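You operate a simulated robot arm through the tools that you are given. There is no shell and no other tool. Be economical: measure what you need, move in short steps, check, and stop when the job is done.

You are at the controls of a simulated two-armed robot. One attempt, no reset.

TASK
Squeeze the red layered block in the bonding press at the card's load for five seconds.
Fine: table in to its stop and fingers out from under the plate before winding, it gives up to 300 newtons; load within a tenth of the card's, one 10 newton step under counts; wind the plate right up, then draw the table out.

Only the result counts: the job must be done as asked and must still hold three seconds after the hand-in. Knocking over, shifting, dropping, spilling or breaking anything else fails it.

THE ROBOT
Two 7-joint arms with fingered hands on one trunk, on a base that drives. Base frame: it is fixed to the floor where the robot stands at the start and does not move with it; the origin is under the middle of the robot, x ahead of it, y to its left, z up. Readings come in mm, rad, newtons and seconds.
The left shoulder is at the start at [60, 138, 872], the right one opposite. With the tool pointing down near the work surface each hand reaches from about 360 to 920 mm from the robot's upright axis, wherever it stands, measured 20 degrees to its own side. Places, roughly: black bonding wheel [500, -300, 1100]; bonding table [500, -400, 900]; nest of the bonding table [500, -400, 900]; teal folded card [500, -100, 900]. Payload 4 kg a hand.
The tool frame of a hand sits at the grasp point between the pads (the TCP): z along the fingers, y along the line on which they close. The tips reach 36 mm beyond it. The gripper opens to 120 mm. The gripper's body begins 42 mm behind the TCP. The gripper is a hand of 5 fingers: y runs from the thumb to the fingers, the wrist lies at [-15, -109, -200] in the tool frame.
Orientation is told as [roll, pitch, yaw] about the base's x, y, z axes, in that order, counted from this pose: with the fingers straight down and the wrist toward the robot, the tool's x, y and z point along [0, 1, 0], [1, 0, 0] and [0, 0, -1] of the base frame.

THE INTERFACE
- The arms move only by the tool apply_moves. It takes "left_steps", "right_steps" or both (then of equal length, played together; a hand with none holds still); each is a list that holds one entry, the list of rows, each a list of 6 numbers: the shift along the base's x, y, z in units of 150 mm (1.0 is 150 mm), then the turn, a rotation vector about the base's x, y, z in units of 120 degrees (1.0 is 120 degrees). In form: [[[dx, dy, dz, rx, ry, rz], ...]]. A call has 1 to 8 rows; each row is the pose to reach, as a shift and turn from the pose commanded when the call began. A call with a number of a shift or a turn outside -1 to 1 is refused whole. Rows are played at 5 a second. More than 50 mm and 0.15 rad between two rows, and nothing of the call is played. Where a pose cannot be reached the arm comes as near as it can. A force on the tool above 90 N (or 10 N above the force at the start of the call, whichever is more), or a blocked arm, ends the call early, and 0.2 s more pass. In this call time passes only in rows, and 0.2 s behind the last. The reply holds the time, the measured pose of the TCP, the force on the tool along the base axes, the opening and the grip force, in the units named above and with some noise, with the torque about the TCP (base axes, N m) and any sound that the robot's microphone picked up.
- Cameras (640 x 400 px; columns grow to the right, rows downward): "scene" is now at [49.6, -47.9, 1529.6]; the picture's right is [-0.52, -0.85, 0.00], its down [-0.40, 0.24, -0.88] and it looks along [0.76, -0.46, -0.47] (base axes); focal length 231 px, centre (320, 200). "left" rides on the left gripper at [-69, -79, -131] in its tool frame; the picture's right is [-0.79, -0.29, 0.55], its down [0.55, -0.73, 0.40] and it looks along [0.29, 0.61, 0.74] (tool axes); focal length 222 px, centre (320, 200). "right" rides on the right gripper at [69, -79, -131] in its tool frame; the picture's right is [-0.78, 0.29, -0.55], its down [-0.55, -0.73, 0.40] and it looks along [-0.29, 0.61, 0.74] (tool axes); focal length 222 px, centre (320, 200). There is no depth. A picture from a camera that has moved, and an enlarged one, comes with that camera's place and axes in the base frame and with its lens.
- camera(camera): a new picture of that camera. No time passes.
- raise_lower(by): slides the trunk up (or, below 0, down) by that many mm; the arms and the scene camera ride with it, the base frame stays. It gives what a move gives, with no picture.
- drive_base(legs): drives the robot by 1 to 6 legs, each [ahead, left, turn to the left] in mm, mm and rad, along the robot's own axes; the way and the turn of a leg run together, so that a leg with both is an arc; at most 1500 mm and 3.142 rad a leg. The arms and the cameras ride along, it lands a little off, and it stops where it bumps. It gives what a move gives.
- curl_fingers(index, middle, ring, little, thumb_bend, thumb_turn, hand): sets how far each is bent, from 0 (flat) to 1 (curled in); at 0.3 the hand is open as for a grip, at 0.7 the pads meet at the TCP. One left out holds its place. A second passes; each finger stops where it meets its share of the squeeze, and holds until it gets a number again. It is the only way to open and close the hand. It gives what a move gives, with no picture; readings hold the bend of each and the force on index, middle, ring, little, thumb and palm. thumb_turn goes from beside the hand (0) to across from the fingers (1), as for a grip.
- pan_tilt(pan, tilt): turns the head with the scene camera to pan (to the left, within 1.501 rad either way) and tilt (down, from -0.506 to 1.204), counted from straight ahead of the robot. It gives what a move gives.
- inspect(camera, box): a new picture of the part [left, top, right, bottom] of that camera's present view, enlarged. No time passes.
- finish_job(): hands the job in; it is judged then, once.

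Go step by step. Nothing tells you exact positions but the pictures and the camera data: compare them with the known pose of the tool, close in by small moves and look again before you grip or let go. The budget is 120 turns and 92 pictures, counting those below and the enlarged ones. Unless the task says otherwise, let go and move clear before handing in, and close with one line.

The tools are called after "Call:" as a command line: name --argument value ..., lists and objects as JSON in quotes. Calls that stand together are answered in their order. apply_moves: Moves the arms, as the interface text tells. Its arguments: {"type":"object","properties":{"left_steps":{"type":"array"},"right_steps":{"type":"array"}},"required":[]} The other tools are called the same way: raise_lower (by) slides the trunk up or down; curl_fingers (index, middle, ring, little, thumb_bend, thumb_turn, hand) moves the fingers one by one; drive_base (legs) drives the base; pan_tilt (pan, tilt) turns the head that bears the scene camera; camera (camera) takes a picture; inspect (camera, box) takes an enlarged picture of a part of a camera's view; finish_job () hands the job in.

At the start:

```text
t: 0.0
left_eef_pos: [486.5, -35.4, 1396.5]
left_tcp_rot: [-0.001, 0.0, -0.001]
left_contact_force: [0.2, 0.0, -0.6]
left_ft_torque: [-0.01, 0.0, -0.01]
left_gripper_width: 119.7
left_gripper_force: 0.0
left_shape: jaw
left_bend: [0.3, 0.3, 0.3, 0.3, 0.3, 0.97]
left_finger forces: [0.1, 0.1, 0.0, 0.1, 0.0, 0.0]
right_eef_pos: [325.3, -456.6, 1433.2]
right_tcp_rot: [-0.002, -0.001, 0.0]
right_contact_force: [-0.1, -0.4, -0.7]
right_ft_torque: [-0.01, -0.04, 0.0]
right_gripper_width: 119.6
right_gripper_force: 0.0
right_shape: jaw
right_bend: [0.3, 0.3, 0.3, 0.3, 0.3, 0.97]
right_finger forces: [0.0, 0.0, 0.0, 0.0, 0.1, 0.0]
trunk travel left (down, up): [-450.0, 140.0]
robot x, y, heading: [-2.5, -2.2, 0.001]
head pan, tilt: [-0.545, 0.489]
```

scene: 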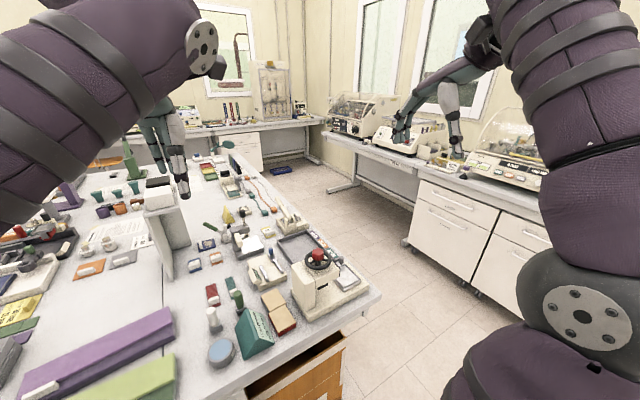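
right: 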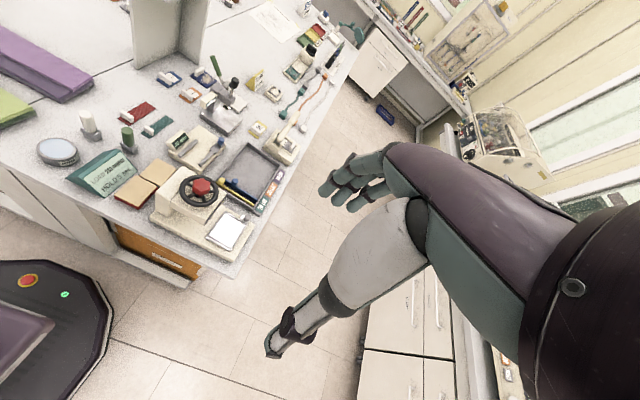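
left: 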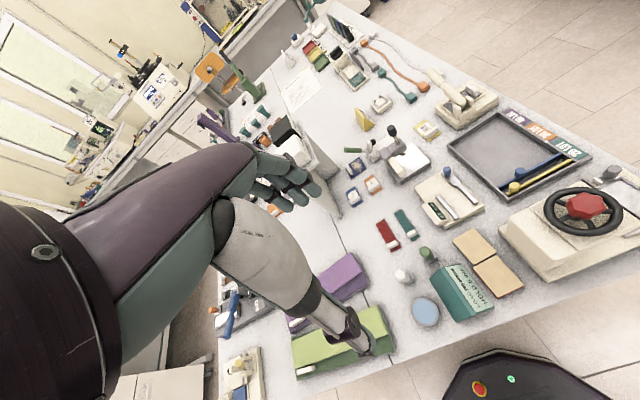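

I see the press with its black wheel at the near right corner of the bench, and the teal card left of it. I'll zoom in on both and look for the red layered block.

Call:
inspect --camera "scene" --box '[190, 220, 390, 370]'

Call:
inspect --camera "left" --box '[360, 130, 640, 350]'

Call:
inspect --camera "right" --box '[20, 80, 300, 280]'

```text
2.67 times, centred on (290, 295) of scene
camera zoom: at [49.6, -47.9, 1529.6], right [-0.52, -0.85, 0.0], down [-0.4, 0.24, -0.88], along [0.76, -0.46, -0.47], focal length 616 px, centre (400, -53)
```

zoom: 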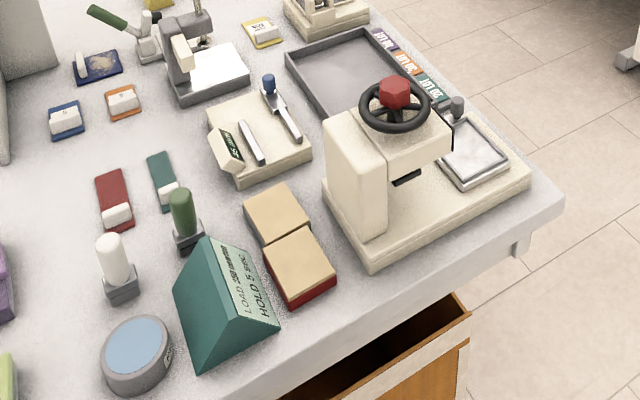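

```text
1.82 times, centred on (500, 240) of left
camera zoom: at [408.0, -104.1, 1527.4], right [-0.29, -0.79, -0.55], down [-0.73, 0.55, -0.4], along [0.61, 0.29, -0.74], focal length 404 px, centre (-7, 127)
```

zoom: 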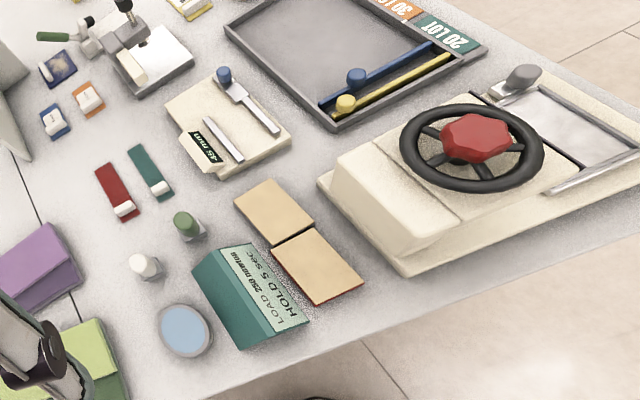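

```text
2.00 times, centred on (160, 180) of right
camera zoom: at [245.1, -385.5, 1564.3], right [0.29, -0.78, 0.55], down [-0.73, -0.55, -0.4], along [0.61, -0.29, -0.74], focal length 444 px, centre (640, 240)
```

zoom: 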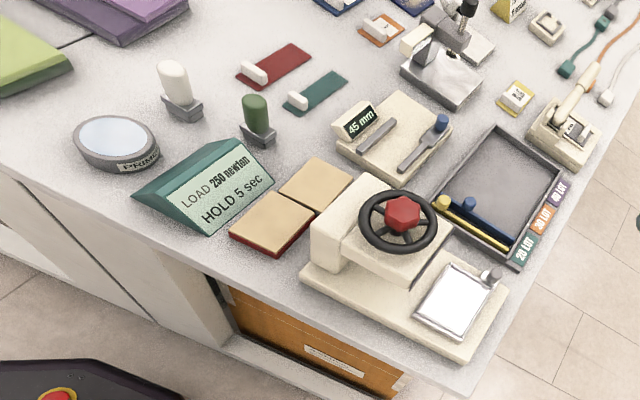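

The card reads LOAD 250 newton, HOLD 5 sec. The block with red sides is the one nearer the bench edge, and the table is drawn out to the right. I'll zoom in for details.

Call:
inspect --camera "scene" --box '[260, 280, 310, 340]'

Call:
inspect --camera "scene" --box '[280, 235, 370, 320]'

Call:
inspect --camera "right" --box '[120, 140, 280, 265]'

```text
6.67 times, centred on (285, 310) of scene
camera zoom: at [49.6, -47.9, 1529.6], right [-0.52, -0.85, 0.0], down [-0.4, 0.24, -0.88], along [0.76, -0.46, -0.47], focal length 1539 px, centre (553, -533)
```

zoom: 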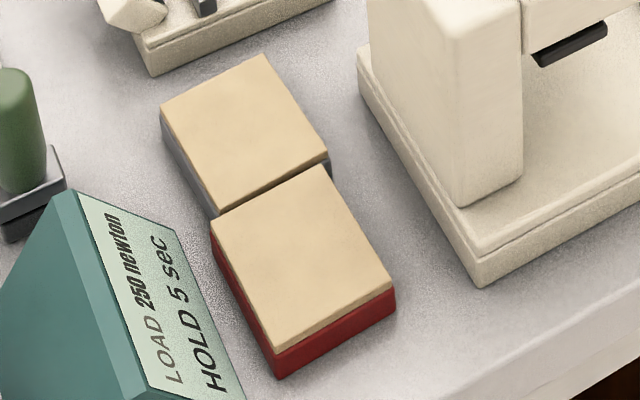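

```text
4.71 times, centred on (325, 278) of scene
camera zoom: at [49.6, -47.9, 1529.6], right [-0.52, -0.85, 0.0], down [-0.4, 0.24, -0.88], along [0.76, -0.46, -0.47], focal length 1086 px, centre (296, -165)
```

zoom: 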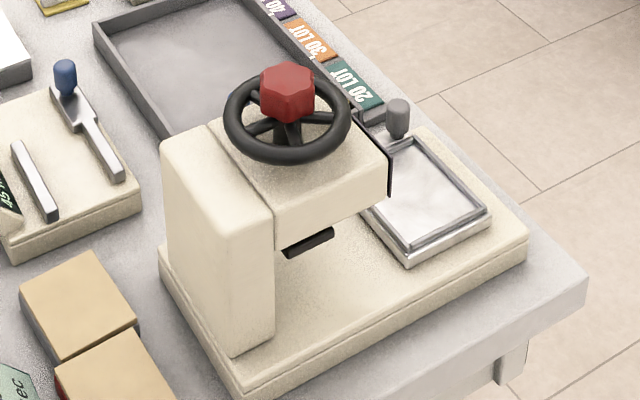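

```text
3.20 times, centred on (200, 202) of right
camera zoom: at [245.1, -385.5, 1564.3], right [0.29, -0.78, 0.55], down [-0.73, -0.55, -0.4], along [0.61, -0.29, -0.74], focal length 711 px, centre (704, 192)
```

zoom: 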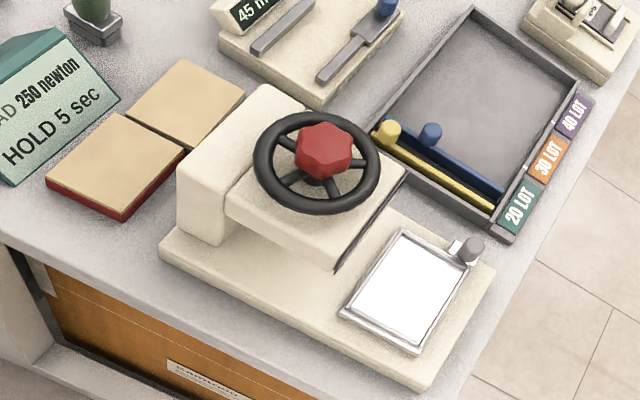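

The red block's top is about 68 × 53 mm (x × y), centred near (463, -174, 930). It sits between the card and the press, with the grey block just behind it. I'll move the left hand aside and bring the right hand over it, yawed so that it closes along y.

Call:
apply_moves --right_steps '[[[0.11, 0.12, -0.1, 0, 0, 0.07], [0.22, 0.25, -0.2, 0, 0, 0.14], [0.33, 0.37, -0.3, 0, 0, 0.21], [0.44, 0.5, -0.4, 0, 0, 0.28], [0.55, 0.62, -0.5, 0, 0, 0.35], [0.66, 0.75, -0.6, 0, 0, 0.42], [0.77, 0.87, -0.7, 0, 0, 0.49], [0.88, 1.0, -0.8, 0, 0, 0.56]]]' --left_steps '[[[0, 0.12, 0, 0, 0, 0], [0, 0.25, 0, 0, 0, 0], [0, 0.37, 0, 0, 0, 0], [0, 0.5, 0, 0, 0, 0], [0, 0.62, 0, 0, 0, 0], [0, 0.75, 0, 0, 0, 0], [0, 0.87, 0, 0, 0, 0], [0, 1.0, 0, 0, 0, 0]]]'

```text
t: 1.8
left_eef_pos: [488.6, 116.1, 1395.9]
left_tcp_rot: [-0.001, -0.001, -0.001]
left_contact_force: [0.2, 0.3, 0.0]
left_ft_torque: [0.0, 0.02, -0.03]
left_gripper_width: 119.8
left_gripper_force: 0.0
left_shape: jaw
left_bend: [0.3, 0.3, 0.3, 0.3, 0.3, 0.97]
left_finger forces: [0.1, 0.1, 0.0, 0.0, 0.0, 0.1]
right_eef_pos: [458.8, -302.2, 1314.5]
right_tcp_rot: [0.0, 0.0, 1.175]
right_contact_force: [-0.7, 0.4, 0.1]
right_ft_torque: [-0.01, 0.02, -0.01]
right_gripper_width: 119.6
right_gripper_force: 0.1
right_shape: jaw
right_bend: [0.3, 0.3, 0.3, 0.3, 0.3, 0.97]
right_finger forces: [0.0, 0.0, 0.0, 0.0, 0.1, 0.0]
trunk travel left (down, up): [-450.0, 140.0]
robot x, y, heading: [-2.1, 0.2, 0.0]
head pan, tilt: [-0.545, 0.489]
```

The turn reaches fine. I'll finish the yaw and look.

Call:
apply_moves --right_steps '[[[0.01, 0.2, -0.08, 0, 0, 0.06], [0.02, 0.4, -0.16, 0, 0, 0.12], [0.03, 0.6, -0.25, 0, 0, 0.18], [0.03, 0.78, -0.3, 0, 0, 0.189]]]'

Call:
camera --camera "right"

Call:
camera --camera "scene"

Call:
camera --camera "left"

```text
t: 2.8
left_eef_pos: [486.8, 116.2, 1397.3]
left_tcp_rot: [-0.003, 0.0, 0.0]
left_contact_force: [0.2, -0.4, 0.7]
left_ft_torque: [-0.01, 0.01, 0.0]
left_gripper_width: 119.6
left_gripper_force: 0.0
left_shape: jaw
left_bend: [0.3, 0.3, 0.3, 0.3, 0.3, 0.97]
left_finger forces: [0.1, 0.0, 0.1, 0.0, 0.0, 0.1]
right_eef_pos: [460.3, -188.2, 1269.9]
right_tcp_rot: [0.001, -0.001, 1.57]
right_contact_force: [0.1, -0.1, 0.2]
right_ft_torque: [-0.01, 0.03, 0.0]
right_gripper_width: 119.7
right_gripper_force: 0.1
right_shape: jaw
right_bend: [0.3, 0.3, 0.3, 0.3, 0.3, 0.97]
right_finger forces: [0.0, 0.0, 0.1, 0.0, 0.1, 0.1]
trunk travel left (down, up): [-450.0, 140.0]
robot x, y, heading: [2.9, 1.1, 0.001]
head pan, tilt: [-0.545, 0.489]
```

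```text
82 pictures are left
camera right: at [390.8, -266.4, 1398.9], right [0.79, 0.29, 0.55], down [0.55, -0.74, -0.4], along [0.29, 0.61, -0.74], focal length 222 px, centre (320, 200)
```

right: 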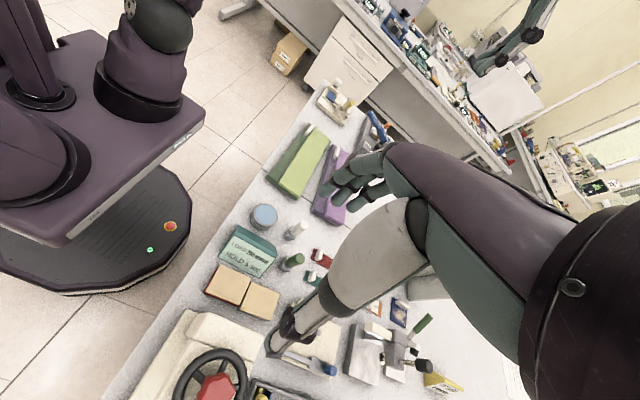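

```text
81 pictures are left
camera scene: at [49.4, -47.4, 1529.6], right [-0.52, -0.85, 0.0], down [-0.4, 0.24, -0.88], along [0.76, -0.46, -0.47], focal length 231 px, centre (320, 200)
```

scene: 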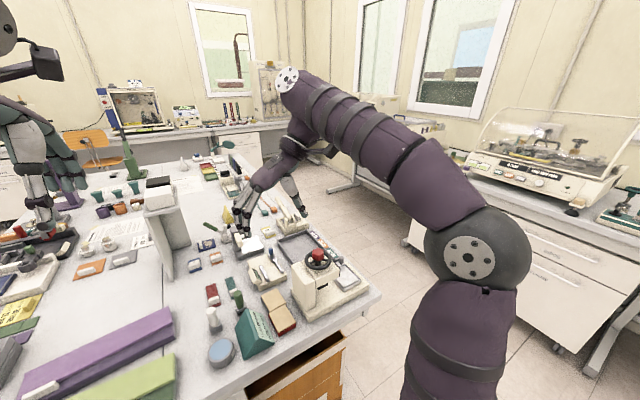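

```text
80 pictures are left
camera left: at [407.7, 46.6, 1527.6], right [-0.29, -0.79, -0.55], down [-0.73, 0.55, -0.4], along [0.61, 0.29, -0.74], focal length 222 px, centre (320, 200)
```

left: 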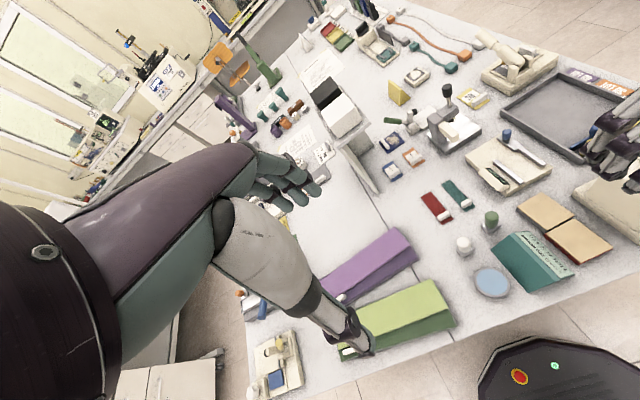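

The arm reaches with the elbow out to the right. I'll inspect the hand's shape.

Call:
inspect --camera "scene" --box '[220, 110, 350, 250]'

Call:
inspect --camera "right" --box '[240, 120, 460, 370]'

```text
2.86 times, centred on (285, 180) of scene
camera zoom: at [49.4, -47.4, 1529.6], right [-0.52, -0.85, 0.0], down [-0.4, 0.24, -0.88], along [0.76, -0.46, -0.47], focal length 660 px, centre (420, 257)
```

zoom: 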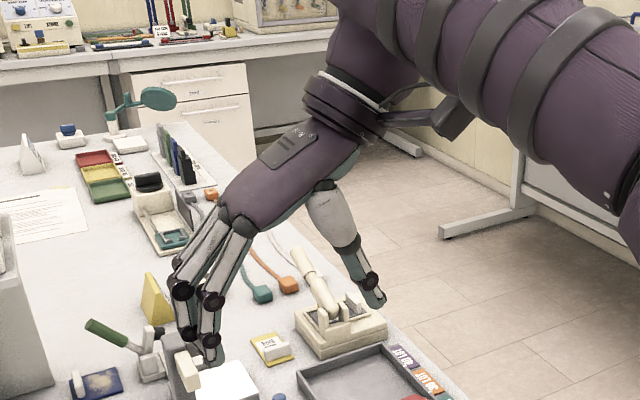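

```text
1.60 times, centred on (350, 245) of right
camera zoom: at [390.8, -266.4, 1398.9], right [0.79, 0.29, 0.55], down [0.55, -0.74, -0.4], along [0.29, 0.61, -0.74], focal length 355 px, centre (272, 128)
```

zoom: 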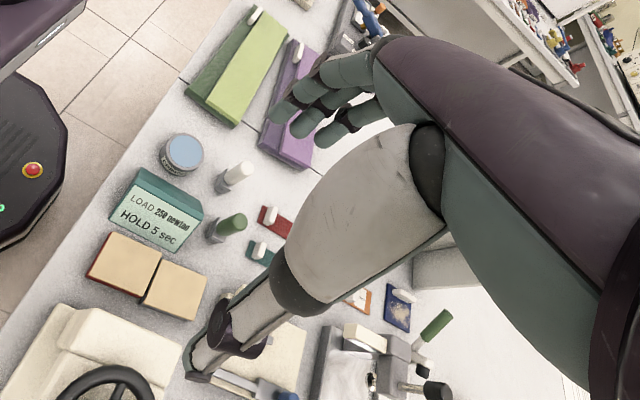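

The hand slopes up toward the wheel side, so clearance to the post is tight. I'll pre-close the hand to about 80 mm and descend part way with a slight lean away from the post.

Call:
curl_fingers --hand "right" --index 0.43 --middle 0.43 --ring 0.43 --little 0.43 --thumb_bend 0.43

Call:
apply_moves --right_steps '[[[0.0, 0.02, -0.2, -0.02, 0, 0], [0.0, 0.04, -0.4, -0.04, 0, 0], [0.01, 0.05, -0.6, -0.06, 0, 0], [0.02, 0.06, -0.8, -0.06, 0, 0], [0.03, 0.06, -1.0, -0.06, 0, 0]]]'

Call:
camera --camera "scene"

Call:
camera --camera "right"

```text
t: 3.8
left_eef_pos: [487.7, 115.5, 1396.6]
left_tcp_rot: [0.0, 0.001, -0.001]
left_contact_force: [1.0, 0.1, -0.8]
left_ft_torque: [-0.01, -0.01, 0.05]
left_gripper_width: 119.8
left_gripper_force: 0.1
left_shape: jaw
left_bend: [0.3, 0.3, 0.3, 0.3, 0.3, 0.97]
left_finger forces: [0.0, 0.0, 0.1, 0.0, 0.1, 0.0]
right_eef_pos: [461.1, -190.3, 1268.8]
right_tcp_rot: [-0.001, 0.0, 1.57]
right_contact_force: [-0.3, 0.0, 0.5]
right_ft_torque: [0.01, 0.0, -0.01]
right_gripper_width: 81.5
right_gripper_force: 0.1
right_shape: fingers
right_bend: [0.43, 0.43, 0.43, 0.43, 0.43, 0.97]
right_finger forces: [0.0, 0.0, 0.0, 0.0, 0.0, 0.0]
trunk travel left (down, up): [-450.0, 140.0]
robot x, y, heading: [-0.5, 2.5, -0.001]
head pan, tilt: [-0.545, 0.489]
```

```text
t: 5.0
left_eef_pos: [487.3, 115.5, 1397.3]
left_tcp_rot: [0.0, 0.001, 0.001]
left_contact_force: [0.6, -0.4, 0.1]
left_ft_torque: [-0.02, 0.0, -0.01]
left_gripper_width: 119.7
left_gripper_force: 0.0
left_shape: jaw
left_bend: [0.3, 0.3, 0.3, 0.3, 0.3, 0.97]
left_finger forces: [0.0, 0.0, 0.1, 0.1, 0.0, 0.0]
right_eef_pos: [464.9, -178.8, 1118.9]
right_tcp_rot: [0.0, 0.126, 1.567]
right_contact_force: [-0.2, 0.1, -1.2]
right_ft_torque: [0.01, -0.01, -0.02]
right_gripper_width: 81.4
right_gripper_force: 0.0
right_shape: fingers
right_bend: [0.43, 0.43, 0.43, 0.43, 0.43, 0.97]
right_finger forces: [0.0, 0.0, 0.0, 0.1, 0.0, 0.0]
trunk travel left (down, up): [-450.0, 140.0]
robot x, y, heading: [-0.0, 1.8, -0.0]
head pan, tilt: [-0.545, 0.489]
```

```text
77 pictures are left
camera scene: at [49.8, -47.9, 1529.6], right [-0.52, -0.85, 0.0], down [-0.4, 0.24, -0.88], along [0.76, -0.46, -0.47], focal length 231 px, centre (320, 200)
```

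scene: 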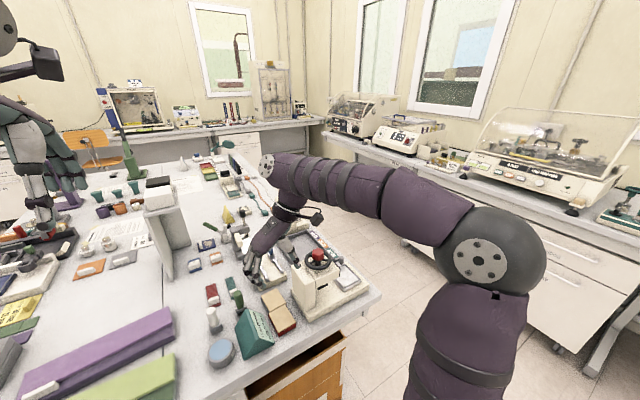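

```text
76 pictures are left
camera right: at [396.0, -239.7, 1257.4], right [0.79, 0.36, 0.51], down [0.55, -0.78, -0.3], along [0.29, 0.51, -0.81], focal length 222 px, centre (320, 200)
```

right: 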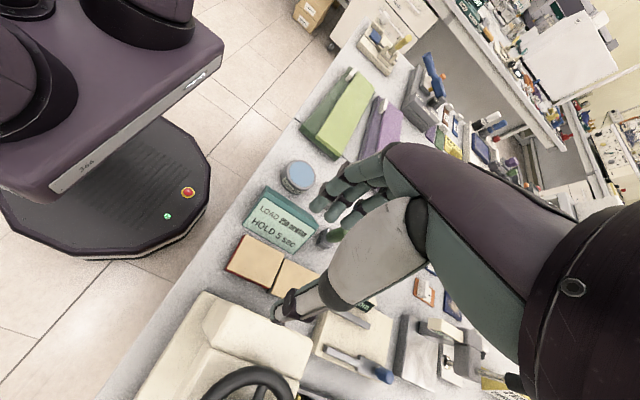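

Call:
inspect --camera "right" --box '[180, 170, 360, 340]'

Call:
inspect --camera "scene" --box '[220, 200, 350, 340]'

```text
2.35 times, centred on (270, 255) of right
camera zoom: at [396.0, -239.7, 1257.4], right [0.79, 0.36, 0.51], down [0.55, -0.78, -0.3], along [0.29, 0.51, -0.81], focal length 523 px, centre (438, 71)
```

zoom: 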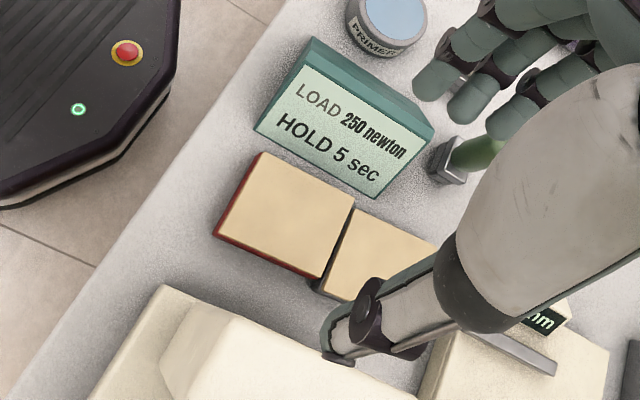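

```text
2.86 times, centred on (285, 270) of scene
camera zoom: at [49.8, -47.9, 1529.6], right [-0.52, -0.85, 0.0], down [-0.4, 0.24, -0.88], along [0.76, -0.46, -0.47], focal length 660 px, centre (420, 0)
```

zoom: 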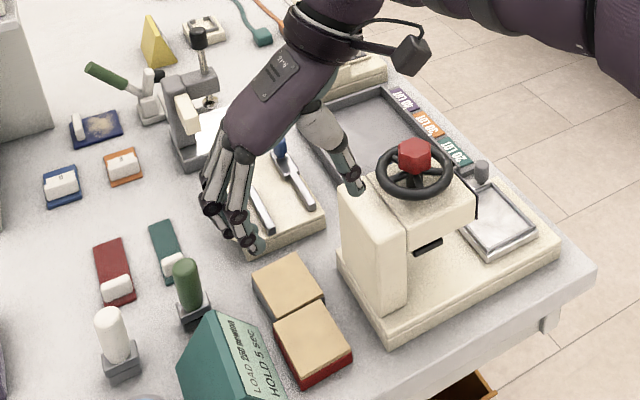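

The block is centred near (469, -177.5) with its top at about z 920; the card's edge is at y -135 and the post face at y -240. I'll narrow the hand slightly and go lower in line with the block.

Call:
curl_fingers --hand "right" --index 0.465 --middle 0.465 --ring 0.465 --little 0.465 --thumb_bend 0.465

Call:
apply_moves --right_steps '[[[-0.01, -0.02, -0.2, 0, 0, 0], [-0.013, -0.02, -0.4, 0, 0, 0], [-0.013, -0.02, -0.6, 0, 0, 0], [-0.013, -0.02, -0.8, 0, 0, 0]]]'

Call:
inspect --camera "scene" --box '[220, 220, 330, 340]'

Call:
camera --camera "right"

```text
t: 6.0
left_eef_pos: [487.8, 115.0, 1396.7]
left_tcp_rot: [-0.001, -0.002, 0.001]
left_contact_force: [-0.8, -0.2, -0.7]
left_ft_torque: [0.01, 0.0, -0.02]
left_gripper_width: 119.7
left_gripper_force: 0.1
left_shape: jaw
left_bend: [0.3, 0.3, 0.3, 0.3, 0.3, 0.97]
left_finger forces: [0.0, 0.0, 0.0, 0.0, 0.0, 0.0]
right_eef_pos: [466.0, -178.7, 1119.3]
right_tcp_rot: [0.0, 0.126, 1.568]
right_contact_force: [-0.7, -0.7, -0.5]
right_ft_torque: [0.0, 0.03, 0.01]
right_gripper_width: 72.5
right_gripper_force: 0.1
right_shape: fingers
right_bend: [0.46, 0.46, 0.46, 0.46, 0.46, 0.97]
right_finger forces: [0.0, 0.0, 0.0, 0.0, 0.0, 0.1]
trunk travel left (down, up): [-450.0, 140.0]
robot x, y, heading: [-0.5, -2.4, -0.003]
head pan, tilt: [-0.545, 0.489]
```

```text
t: 7.0
left_eef_pos: [488.2, 114.7, 1397.1]
left_tcp_rot: [0.0, 0.001, 0.0]
left_contact_force: [0.4, -0.4, -0.7]
left_ft_torque: [0.0, 0.0, 0.03]
left_gripper_width: 120.0
left_gripper_force: 0.0
left_shape: jaw
left_bend: [0.3, 0.3, 0.3, 0.3, 0.3, 0.97]
left_finger forces: [0.1, 0.1, 0.1, 0.0, 0.0, 0.0]
right_eef_pos: [464.2, -183.2, 999.1]
right_tcp_rot: [-0.001, 0.126, 1.57]
right_contact_force: [-0.2, 0.4, 0.7]
right_ft_torque: [0.02, 0.01, -0.01]
right_gripper_width: 71.9
right_gripper_force: 0.1
right_shape: fingers
right_bend: [0.46, 0.46, 0.46, 0.46, 0.46, 0.97]
right_finger forces: [0.1, 0.0, 0.0, 0.1, 0.1, 0.0]
trunk travel left (down, up): [-450.0, 140.0]
robot x, y, heading: [-2.6, -0.3, -0.001]
head pan, tilt: [-0.545, 0.489]
```

```text
3.33 times, centred on (275, 280) of scene
camera zoom: at [50.0, -47.9, 1529.6], right [-0.52, -0.85, 0.0], down [-0.4, 0.24, -0.88], along [0.75, -0.46, -0.47], focal length 770 px, centre (470, -67)
```

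zoom: 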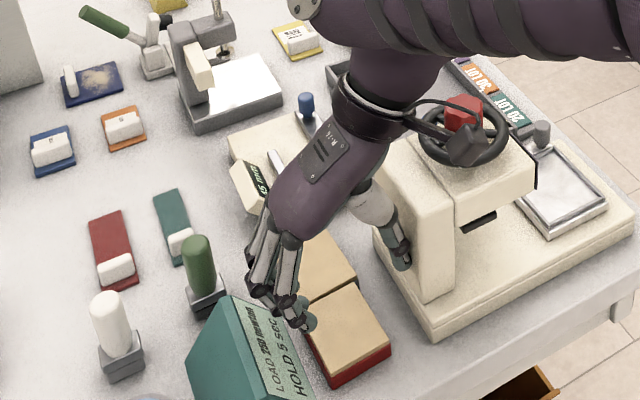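

```text
72 pictures are left
camera right: at [394.1, -243.8, 1137.7], right [0.79, 0.35, 0.51], down [0.55, -0.78, -0.3], along [0.29, 0.52, -0.81], focal length 222 px, centre (320, 200)
```

right: 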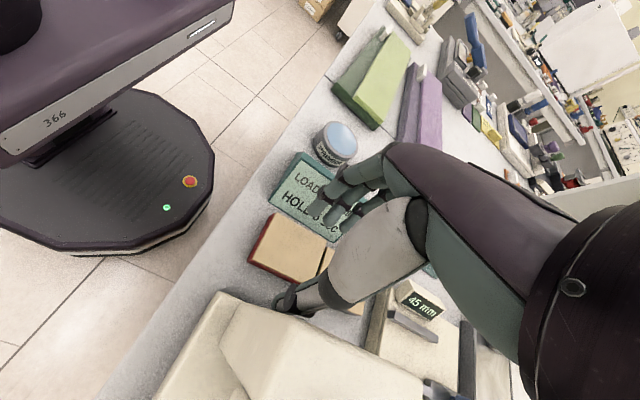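

Call:
inspect --camera "right" --box '[230, 140, 430, 330]'

```text
2.11 times, centred on (330, 235) of right
camera zoom: at [394.1, -243.8, 1137.7], right [0.79, 0.35, 0.51], down [0.55, -0.78, -0.3], along [0.29, 0.52, -0.81], focal length 468 px, centre (299, 126)
```

zoom: 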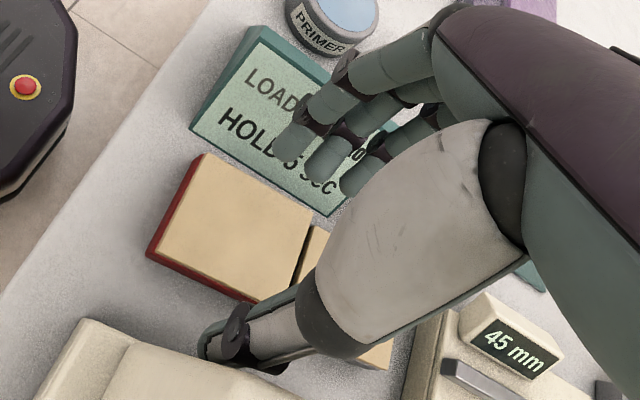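

The thumb opposes index and middle. Ring and little would press on the grey block, so I'll curl them up into the palm and check.

Call:
curl_fingers --hand "right" --ring 1.0 --little 1.0

Call:
inspect --camera "right" --box '[230, 140, 430, 330]'

Call:
inspect --camera "scene" --box '[240, 220, 350, 340]'

```text
t: 8.0
left_eef_pos: [487.3, 115.6, 1396.0]
left_tcp_rot: [0.0, -0.001, -0.001]
left_contact_force: [-0.2, 0.0, -0.2]
left_ft_torque: [-0.01, 0.0, -0.03]
left_gripper_width: 119.5
left_gripper_force: 0.1
left_shape: jaw
left_bend: [0.3, 0.3, 0.3, 0.3, 0.3, 0.97]
left_finger forces: [0.0, 0.0, 0.1, 0.0, 0.0, 0.0]
right_eef_pos: [463.9, -181.9, 1000.0]
right_tcp_rot: [-0.001, 0.126, 1.568]
right_contact_force: [0.3, -0.4, -0.4]
right_ft_torque: [0.02, 0.0, -0.01]
right_gripper_width: 72.3
right_gripper_force: 0.1
right_shape: fingers
right_bend: [0.46, 0.46, 1.0, 1.0, 0.46, 0.97]
right_finger forces: [0.0, 0.1, 0.0, 0.0, 0.3, 0.0]
trunk travel left (down, up): [-450.0, 140.0]
robot x, y, heading: [-3.8, 1.0, 0.001]
head pan, tilt: [-0.545, 0.489]
```

```text
2.11 times, centred on (330, 235) of right
camera zoom: at [393.8, -243.6, 1138.1], right [0.79, 0.36, 0.51], down [0.55, -0.78, -0.3], along [0.29, 0.51, -0.81], focal length 468 px, centre (299, 126)
```

zoom: 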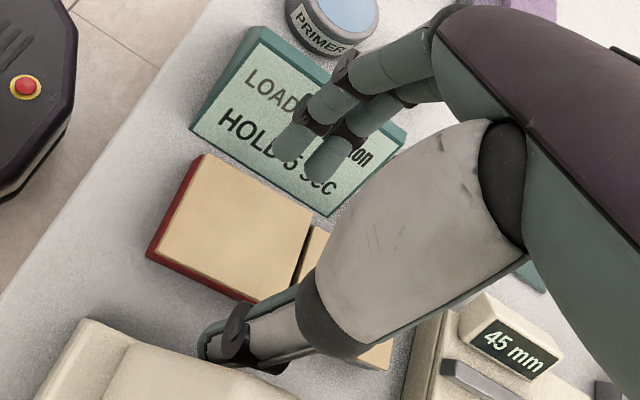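

```text
3.33 times, centred on (295, 280) of scene
camera zoom: at [49.6, -47.8, 1529.6], right [-0.52, -0.85, 0.0], down [-0.4, 0.24, -0.88], along [0.76, -0.46, -0.47], focal length 770 px, centre (403, -67)
```

zoom: 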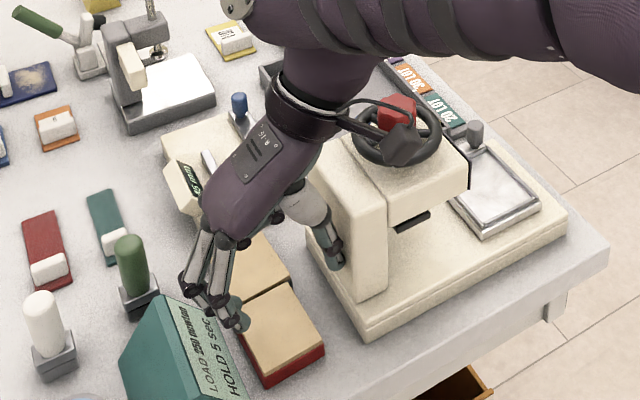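

Good, only index, middle and thumb remain down. I'll lower to about z 955 and check alignment.

Call:
apply_moves --right_steps '[[[0.02, 0.013, -0.1, 0, 0, 0], [0.027, 0.013, -0.2, 0, 0, 0], [0.027, 0.013, -0.3, 0, 0, 0]]]'

Call:
inspect --camera "right" --box '[230, 140, 430, 330]'

Call:
inspect --camera "scene" --box '[250, 230, 340, 340]'

```text
t: 8.8
left_eef_pos: [486.5, 115.7, 1396.6]
left_tcp_rot: [0.0, 0.0, -0.002]
left_contact_force: [-0.5, 0.0, 0.4]
left_ft_torque: [0.0, 0.01, -0.02]
left_gripper_width: 119.9
left_gripper_force: 0.1
left_shape: jaw
left_bend: [0.3, 0.3, 0.3, 0.3, 0.3, 0.97]
left_finger forces: [0.0, 0.0, 0.0, 0.1, 0.1, 0.0]
right_eef_pos: [469.8, -180.5, 954.5]
right_tcp_rot: [-0.001, 0.128, 1.568]
right_contact_force: [-0.6, 1.9, 4.1]
right_ft_torque: [0.23, -0.03, 0.04]
right_gripper_width: 72.9
right_gripper_force: 2.8
right_shape: fingers
right_bend: [0.46, 0.45, 1.0, 1.0, 0.46, 0.97]
right_finger forces: [0.7, 4.0, 0.0, 0.0, 0.0, 0.0]
trunk travel left (down, up): [-450.0, 140.0]
robot x, y, heading: [0.5, 0.1, -0.0]
head pan, tilt: [-0.545, 0.489]
```

```text
2.11 times, centred on (330, 235) of right
camera zoom: at [398.9, -242.0, 1092.6], right [0.78, 0.36, 0.51], down [0.55, -0.78, -0.3], along [0.29, 0.52, -0.81], focal length 468 px, centre (299, 126)
```

zoom: 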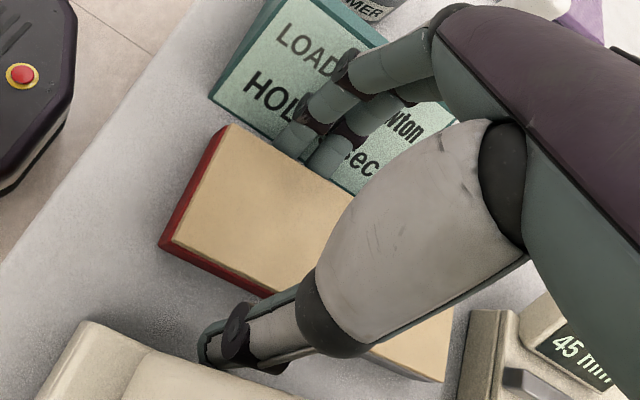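

```text
3.64 times, centred on (295, 285) of scene
camera zoom: at [49.3, -47.6, 1529.8], right [-0.52, -0.85, 0.0], down [-0.4, 0.24, -0.88], along [0.76, -0.46, -0.47], focal length 839 px, centre (411, -109)
```

zoom: 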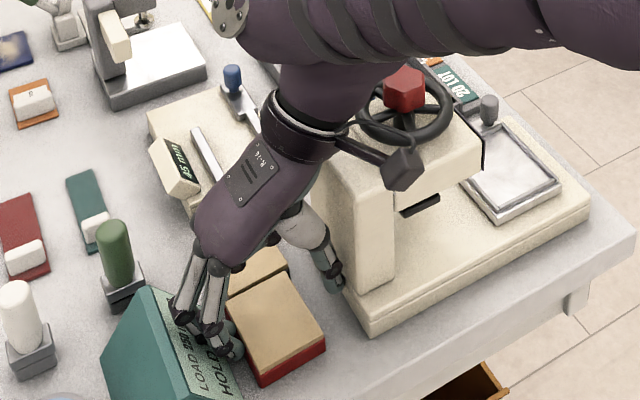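

The fingertips touched the block's left top edge. I'll lift a little, shift 5 mm toward the card, and go down again.

Call:
apply_moves --right_steps '[[[0, 0, 0.06, 0, 0, 0], [0, 0.035, 0.06, 0, 0, 0], [0, 0.035, 0.0, 0, 0, 0], [0, 0.035, -0.04, 0, 0, 0]]]'

Call:
inspect --camera "right" --box '[230, 140, 430, 330]'

```text
t: 9.8
left_eef_pos: [486.8, 114.5, 1396.7]
left_tcp_rot: [0.0, -0.001, 0.001]
left_contact_force: [-0.8, 0.3, -0.8]
left_ft_torque: [0.0, 0.02, -0.02]
left_gripper_width: 119.7
left_gripper_force: 0.0
left_shape: jaw
left_bend: [0.3, 0.3, 0.3, 0.3, 0.3, 0.97]
left_finger forces: [0.1, 0.0, 0.1, 0.0, 0.0, 0.1]
right_eef_pos: [467.5, -177.3, 949.8]
right_tcp_rot: [-0.002, 0.127, 1.567]
right_contact_force: [0.6, -6.8, 12.7]
right_ft_torque: [0.49, -0.23, -0.13]
right_gripper_width: 71.9
right_gripper_force: 8.0
right_shape: fingers
right_bend: [0.46, 0.49, 1.0, 1.0, 0.46, 0.97]
right_finger forces: [0.0, 16.3, 0.0, 0.0, 0.0, 0.1]
trunk travel left (down, up): [-450.0, 140.0]
robot x, y, heading: [2.0, -3.9, -0.003]
head pan, tilt: [-0.545, 0.489]
```

```text
2.11 times, centred on (330, 235) of right
camera zoom: at [397.8, -237.9, 1087.5], right [0.78, 0.35, 0.51], down [0.55, -0.78, -0.3], along [0.29, 0.51, -0.81], focal length 468 px, centre (299, 126)
```

zoom: 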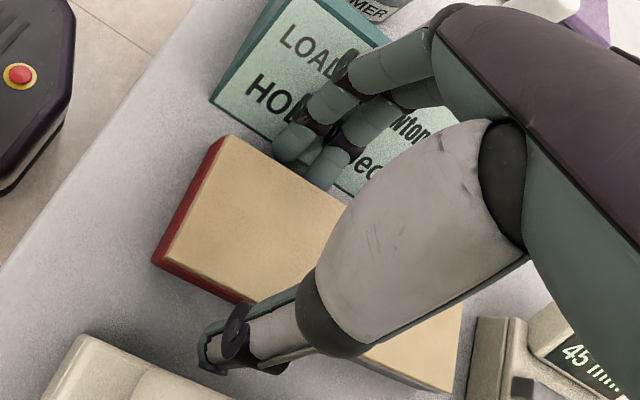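

The middle finger is now against the card's slope. I'll raise a few mm to relieve it and begin closing gently.

Call:
apply_moves --right_steps '[[[0, -0.005, 0.03, 0, 0, 0]]]'

Call:
curl_fingers --hand "right" --index 0.5 --middle 0.5

Call:
inspect --camera "right" --box '[230, 140, 430, 330]'

Call:
inspect --camera "scene" --box '[250, 250, 330, 340]'

```text
t: 10.2
left_eef_pos: [487.3, 114.8, 1396.4]
left_tcp_rot: [0.001, 0.0, 0.001]
left_contact_force: [0.4, -0.2, -0.7]
left_ft_torque: [0.0, 0.01, 0.0]
left_gripper_width: 119.5
left_gripper_force: 0.2
left_shape: jaw
left_bend: [0.3, 0.3, 0.3, 0.3, 0.3, 0.97]
left_finger forces: [0.0, 0.0, 0.0, 0.1, 0.0, 0.1]
right_eef_pos: [466.8, -177.0, 951.5]
right_tcp_rot: [0.002, 0.127, 1.569]
right_contact_force: [0.8, -4.9, 1.5]
right_ft_torque: [-0.06, 0.01, -0.08]
right_gripper_width: 72.1
right_gripper_force: 2.6
right_shape: fingers
right_bend: [0.46, 0.49, 1.0, 1.0, 0.46, 0.97]
right_finger forces: [0.0, 4.0, 0.0, 0.0, 0.1, 0.1]
trunk travel left (down, up): [-450.0, 140.0]
robot x, y, heading: [-1.7, 1.9, -0.0]
head pan, tilt: [-0.545, 0.489]
```

```text
t: 11.2
left_eef_pos: [487.5, 115.8, 1396.4]
left_tcp_rot: [0.001, 0.001, -0.001]
left_contact_force: [0.0, 0.2, -0.4]
left_ft_torque: [0.01, 0.0, 0.01]
left_gripper_width: 119.8
left_gripper_force: 0.1
left_shape: jaw
left_bend: [0.3, 0.3, 0.3, 0.3, 0.3, 0.97]
left_finger forces: [0.0, 0.0, 0.1, 0.0, 0.0, 0.0]
right_eef_pos: [468.1, -175.2, 951.4]
right_tcp_rot: [0.001, 0.126, 1.568]
right_contact_force: [-0.6, -0.6, -0.8]
right_ft_torque: [-0.01, -0.02, -0.03]
right_gripper_width: 66.1
right_gripper_force: 0.1
right_shape: fingers
right_bend: [0.5, 0.5, 1.0, 1.0, 0.46, 0.97]
right_finger forces: [0.0, 0.1, 0.0, 0.0, 0.0, 0.0]
trunk travel left (down, up): [-450.0, 140.0]
robot x, y, heading: [-5.5, 1.7, 0.001]
head pan, tilt: [-0.545, 0.489]
```

```text
2.11 times, centred on (330, 235) of right
camera zoom: at [397.8, -237.6, 1091.1], right [0.79, 0.36, 0.51], down [0.55, -0.78, -0.3], along [0.29, 0.51, -0.81], focal length 468 px, centre (299, 126)
```

zoom: 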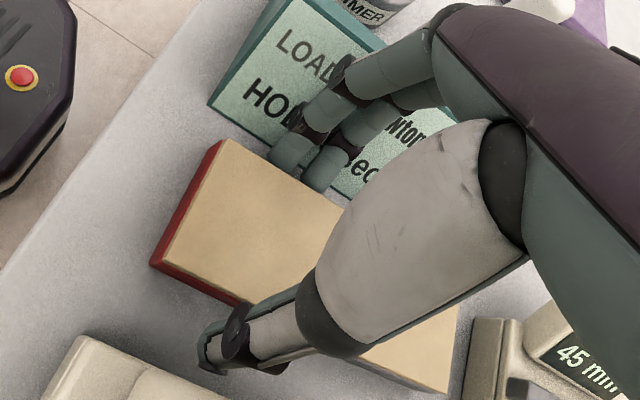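

```text
4.44 times, centred on (290, 295) of scene
camera zoom: at [49.6, -47.8, 1529.6], right [-0.52, -0.85, 0.0], down [-0.4, 0.24, -0.88], along [0.76, -0.46, -0.47], focal length 1026 px, centre (453, -222)
```

zoom: 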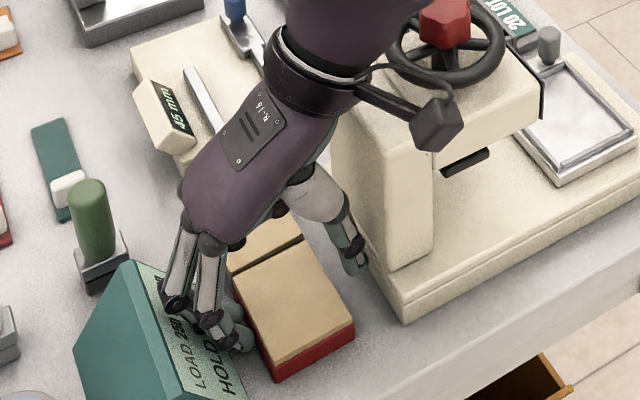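

Contact is gone; the card barely moved (about 2 mm at most) and the block slid slightly toward the press. Next I'll go down 6 mm and close thumb and fingers.

Call:
apply_moves --right_steps '[[[0, -0.01, -0.02, 0, 0, 0], [0, -0.01, -0.04, 0, 0, 0]]]'

Call:
curl_fingers --hand "right" --index 0.53 --middle 0.53 --thumb_bend 0.53

Call:
inspect --camera "right" --box '[230, 140, 430, 330]'

```text
t: 11.8
left_eef_pos: [486.6, 117.3, 1396.8]
left_tcp_rot: [-0.001, 0.0, 0.0]
left_contact_force: [-0.2, -0.9, 0.3]
left_ft_torque: [0.02, -0.05, -0.01]
left_gripper_width: 119.7
left_gripper_force: 0.2
left_shape: jaw
left_bend: [0.3, 0.3, 0.3, 0.3, 0.3, 0.97]
left_finger forces: [0.0, 0.0, 0.0, 0.0, 0.0, 0.0]
right_eef_pos: [468.7, -178.2, 947.8]
right_tcp_rot: [-0.003, 0.125, 1.569]
right_contact_force: [-0.1, -0.8, 7.7]
right_ft_torque: [0.37, -0.09, -0.03]
right_gripper_width: 66.0
right_gripper_force: 4.3
right_shape: fingers
right_bend: [0.5, 0.5, 1.0, 1.0, 0.46, 0.97]
right_finger forces: [0.0, 8.7, 0.0, 0.0, 0.1, 0.0]
trunk travel left (down, up): [-450.0, 140.0]
robot x, y, heading: [1.0, 0.2, 0.001]
head pan, tilt: [-0.545, 0.489]
```

```text
t: 12.8
left_eef_pos: [486.1, 116.1, 1396.8]
left_tcp_rot: [0.0, 0.001, -0.001]
left_contact_force: [0.0, 0.4, 0.6]
left_ft_torque: [0.0, -0.02, 0.02]
left_gripper_width: 119.7
left_gripper_force: 0.1
left_shape: jaw
left_bend: [0.3, 0.3, 0.3, 0.3, 0.3, 0.97]
left_finger forces: [0.0, 0.1, 0.1, 0.0, 0.0, 0.0]
right_eef_pos: [467.6, -177.7, 947.5]
right_tcp_rot: [0.001, 0.126, 1.568]
right_contact_force: [-0.8, -0.8, 0.4]
right_ft_torque: [0.05, -0.01, 0.04]
right_gripper_width: 53.8
right_gripper_force: 1.2
right_shape: fingers
right_bend: [0.53, 0.52, 1.0, 1.0, 0.52, 0.97]
right_finger forces: [0.6, 0.7, 0.1, 0.1, 1.3, 0.0]
trunk travel left (down, up): [-450.0, 140.0]
robot x, y, heading: [4.7, -0.5, 0.003]
head pan, tilt: [-0.545, 0.489]
```

```text
2.11 times, centred on (330, 235) of right
camera zoom: at [398.2, -239.1, 1085.9], right [0.79, 0.36, 0.51], down [0.55, -0.78, -0.3], along [0.29, 0.51, -0.81], focal length 468 px, centre (299, 126)
```

zoom: 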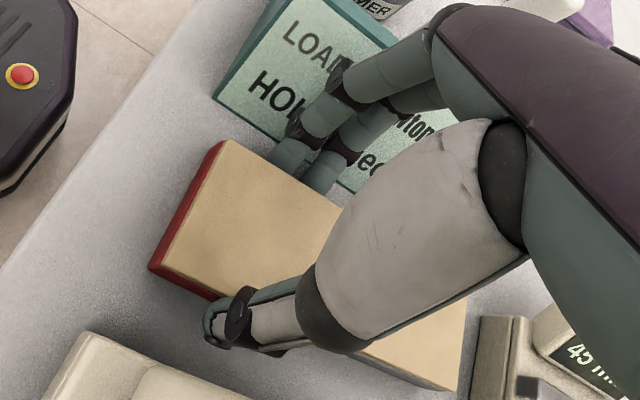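

Both sides touch the block now, width 54 mm. I'll squeeze.

Call:
curl_fingers --hand "right" --index 0.6 --middle 0.6 --thumb_bend 0.6

Call:
apply_moves --right_steps '[[[0, 0, 0.03, 0, 0, 0], [0, 0, 0.07, 0, 0, 0], [0, 0, 0.14, 0, 0, 0], [0, 0, 0.2, 0, 0, 0]]]'

Call:
inspect --camera "right" --box '[230, 140, 430, 330]'

Call:
inspect --camera "scene" --box '[250, 250, 330, 340]'

```text
t: 13.8
left_eef_pos: [487.4, 116.2, 1396.5]
left_tcp_rot: [0.0, 0.001, 0.0]
left_contact_force: [0.8, 0.0, -0.4]
left_ft_torque: [0.0, -0.04, -0.01]
left_gripper_width: 119.6
left_gripper_force: 0.0
left_shape: jaw
left_bend: [0.3, 0.3, 0.3, 0.3, 0.3, 0.97]
left_finger forces: [0.0, 0.0, 0.0, 0.0, 0.0, 0.1]
right_eef_pos: [468.6, -178.3, 945.9]
right_tcp_rot: [-0.001, 0.126, 1.57]
right_contact_force: [0.4, 0.8, 0.1]
right_ft_torque: [0.03, -0.01, -0.01]
right_gripper_width: 51.2
right_gripper_force: 9.2
right_shape: fingers
right_bend: [0.56, 0.56, 1.0, 1.0, 0.54, 0.96]
right_finger forces: [4.6, 4.6, 0.0, 0.0, 8.8, 0.1]
trunk travel left (down, up): [-450.0, 140.0]
robot x, y, heading: [-0.2, 0.8, -0.001]
head pan, tilt: [-0.545, 0.489]
```

```text
t: 14.8
left_eef_pos: [487.6, 116.2, 1396.7]
left_tcp_rot: [0.001, 0.0, 0.0]
left_contact_force: [0.3, 1.0, 0.2]
left_ft_torque: [0.01, -0.02, -0.05]
left_gripper_width: 119.6
left_gripper_force: 0.1
left_shape: jaw
left_bend: [0.3, 0.3, 0.3, 0.3, 0.3, 0.97]
left_finger forces: [0.0, 0.0, 0.0, 0.1, 0.0, 0.0]
right_eef_pos: [468.4, -179.0, 976.9]
right_tcp_rot: [0.0, 0.127, 1.57]
right_contact_force: [-0.5, -0.1, -0.4]
right_ft_torque: [0.0, 0.01, 0.0]
right_gripper_width: 51.3
right_gripper_force: 8.6
right_shape: fingers
right_bend: [0.56, 0.56, 1.0, 1.0, 0.54, 0.96]
right_finger forces: [4.6, 4.2, 0.0, 0.1, 8.9, 0.0]
trunk travel left (down, up): [-450.0, 140.0]
robot x, y, heading: [1.2, 2.6, -0.003]
head pan, tilt: [-0.545, 0.489]
```

```text
2.11 times, centred on (330, 235) of right
camera zoom: at [398.5, -239.1, 1115.6], right [0.79, 0.36, 0.51], down [0.55, -0.78, -0.3], along [0.29, 0.51, -0.81], focal length 468 px, centre (299, 126)
```

zoom: 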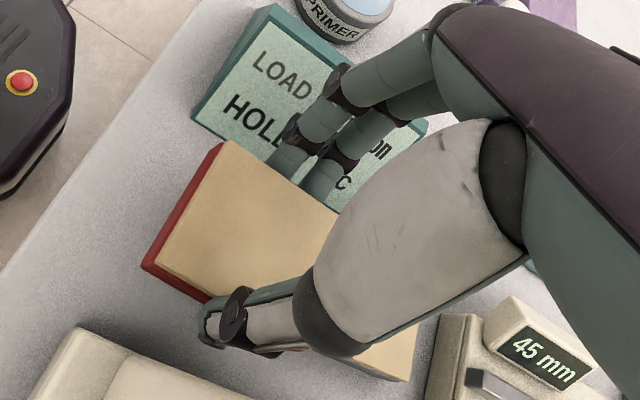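

```text
4.44 times, centred on (290, 295) of scene
camera zoom: at [49.6, -47.8, 1529.6], right [-0.52, -0.85, 0.0], down [-0.4, 0.24, -0.88], along [0.76, -0.46, -0.47], focal length 1026 px, centre (453, -222)
```

zoom: 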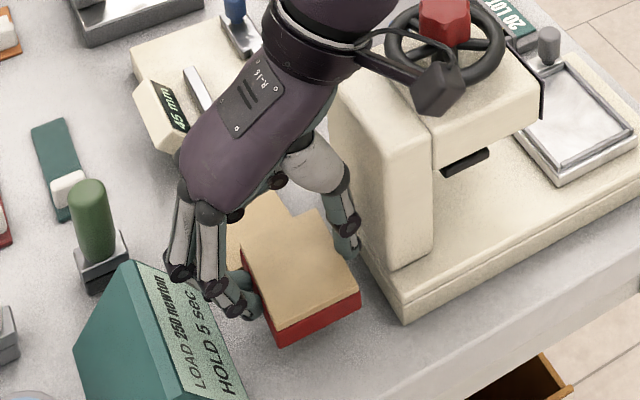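

The block is held and lifted. Up over the wheel height, then across toward the nest.

Call:
apply_moves --right_steps '[[[0, 0, 0.2, 0, 0, 0], [0, 0, 0.4, 0, 0, 0], [0, 0, 0.6, 0, 0, 0], [0, 0, 0.8, 0, 0, 0], [0, 0, 1.0, 0, 0, 0]]]'

Call:
apply_moves --right_steps '[[[0, 0, 0.2, 0, 0, 0], [0, 0, 0.4, 0, 0, 0], [0.03, -0.2, 0.4, 0, 0, 0], [0.06, -0.4, 0.4, 0, 0, 0], [0.06, -0.6, 0.4, 0, 0, 0], [0.06, -0.8, 0.4, 0, 0, 0], [0.06, -1.0, 0.4, 0, 0, 0]]]'

Call:
apply_moves --right_steps '[[[0, -0.2, 0, 0, 0, 0], [0, -0.4, 0, 0, 0, 0], [0, -0.6, 0, 0, 0, 0]]]'

Call:
camera --camera "right"

Call:
camera --camera "scene"

```text
t: 16.0
left_eef_pos: [486.9, 114.2, 1397.0]
left_tcp_rot: [0.002, 0.001, 0.0]
left_contact_force: [-0.6, 0.3, -0.3]
left_ft_torque: [0.0, 0.0, 0.01]
left_gripper_width: 119.6
left_gripper_force: 0.0
left_shape: jaw
left_bend: [0.3, 0.3, 0.3, 0.3, 0.3, 0.97]
left_finger forces: [0.0, 0.0, 0.0, 0.1, 0.0, 0.0]
right_eef_pos: [467.9, -177.8, 1128.4]
right_tcp_rot: [-0.001, 0.126, 1.569]
right_contact_force: [-0.9, 0.3, -1.6]
right_ft_torque: [0.02, 0.0, 0.0]
right_gripper_width: 50.9
right_gripper_force: 8.1
right_shape: fingers
right_bend: [0.56, 0.56, 1.0, 1.0, 0.54, 0.96]
right_finger forces: [4.7, 4.2, 0.0, 0.0, 8.8, 0.0]
trunk travel left (down, up): [-450.0, 140.0]
robot x, y, heading: [-2.2, 3.0, 0.002]
head pan, tilt: [-0.545, 0.489]
```

```text
t: 17.6
left_eef_pos: [487.5, 115.5, 1396.6]
left_tcp_rot: [0.0, 0.002, -0.001]
left_contact_force: [0.4, -0.4, -0.1]
left_ft_torque: [0.01, -0.01, -0.01]
left_gripper_width: 120.1
left_gripper_force: 0.0
left_shape: jaw
left_bend: [0.3, 0.3, 0.3, 0.3, 0.3, 0.97]
left_finger forces: [0.1, 0.0, 0.0, 0.1, 0.0, 0.0]
right_eef_pos: [476.1, -327.5, 1188.6]
right_tcp_rot: [-0.001, 0.125, 1.57]
right_contact_force: [0.5, 0.7, -1.2]
right_ft_torque: [0.02, 0.02, 0.01]
right_gripper_width: 50.8
right_gripper_force: 8.7
right_shape: fingers
right_bend: [0.56, 0.56, 1.0, 1.0, 0.54, 0.96]
right_finger forces: [4.6, 4.2, 0.0, 0.1, 8.9, 0.0]
trunk travel left (down, up): [-450.0, 140.0]
robot x, y, heading: [3.5, 1.8, -0.002]
head pan, tilt: [-0.545, 0.489]
```

```text
t: 18.4
left_eef_pos: [488.3, 114.3, 1396.4]
left_tcp_rot: [-0.001, -0.001, 0.0]
left_contact_force: [0.2, 0.0, -0.5]
left_ft_torque: [-0.02, 0.0, -0.01]
left_gripper_width: 119.7
left_gripper_force: 0.1
left_shape: jaw
left_bend: [0.3, 0.3, 0.3, 0.3, 0.3, 0.97]
left_finger forces: [0.0, 0.0, 0.0, 0.0, 0.0, 0.1]
right_eef_pos: [476.5, -418.1, 1185.1]
right_tcp_rot: [-0.001, 0.126, 1.568]
right_contact_force: [-0.6, -0.8, -0.8]
right_ft_torque: [0.0, -0.04, 0.01]
right_gripper_width: 51.1
right_gripper_force: 9.0
right_shape: fingers
right_bend: [0.56, 0.56, 1.0, 1.0, 0.54, 0.96]
right_finger forces: [4.7, 4.2, 0.1, 0.0, 8.8, 0.0]
trunk travel left (down, up): [-450.0, 140.0]
robot x, y, heading: [1.0, 2.4, -0.001]
head pan, tilt: [-0.545, 0.489]
```

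```text
60 pictures are left
camera right: at [406.7, -479.6, 1325.1], right [0.79, 0.36, 0.51], down [0.55, -0.78, -0.3], along [0.29, 0.52, -0.81], focal length 222 px, centre (320, 200)
```

right: 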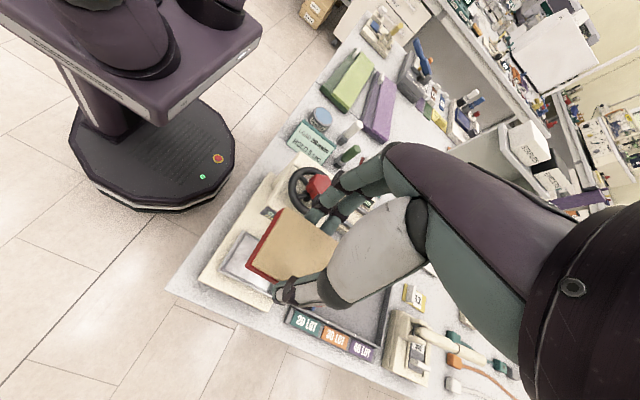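

```text
59 pictures are left
camera scene: at [50.0, -48.7, 1529.6], right [-0.52, -0.85, 0.0], down [-0.4, 0.24, -0.88], along [0.75, -0.46, -0.47], focal length 231 px, centre (320, 200)
```

scene: 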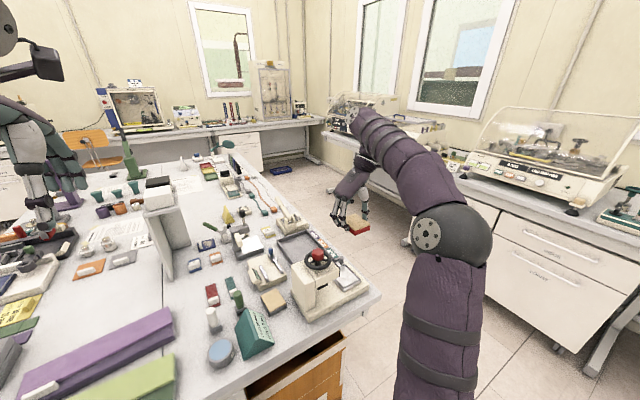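

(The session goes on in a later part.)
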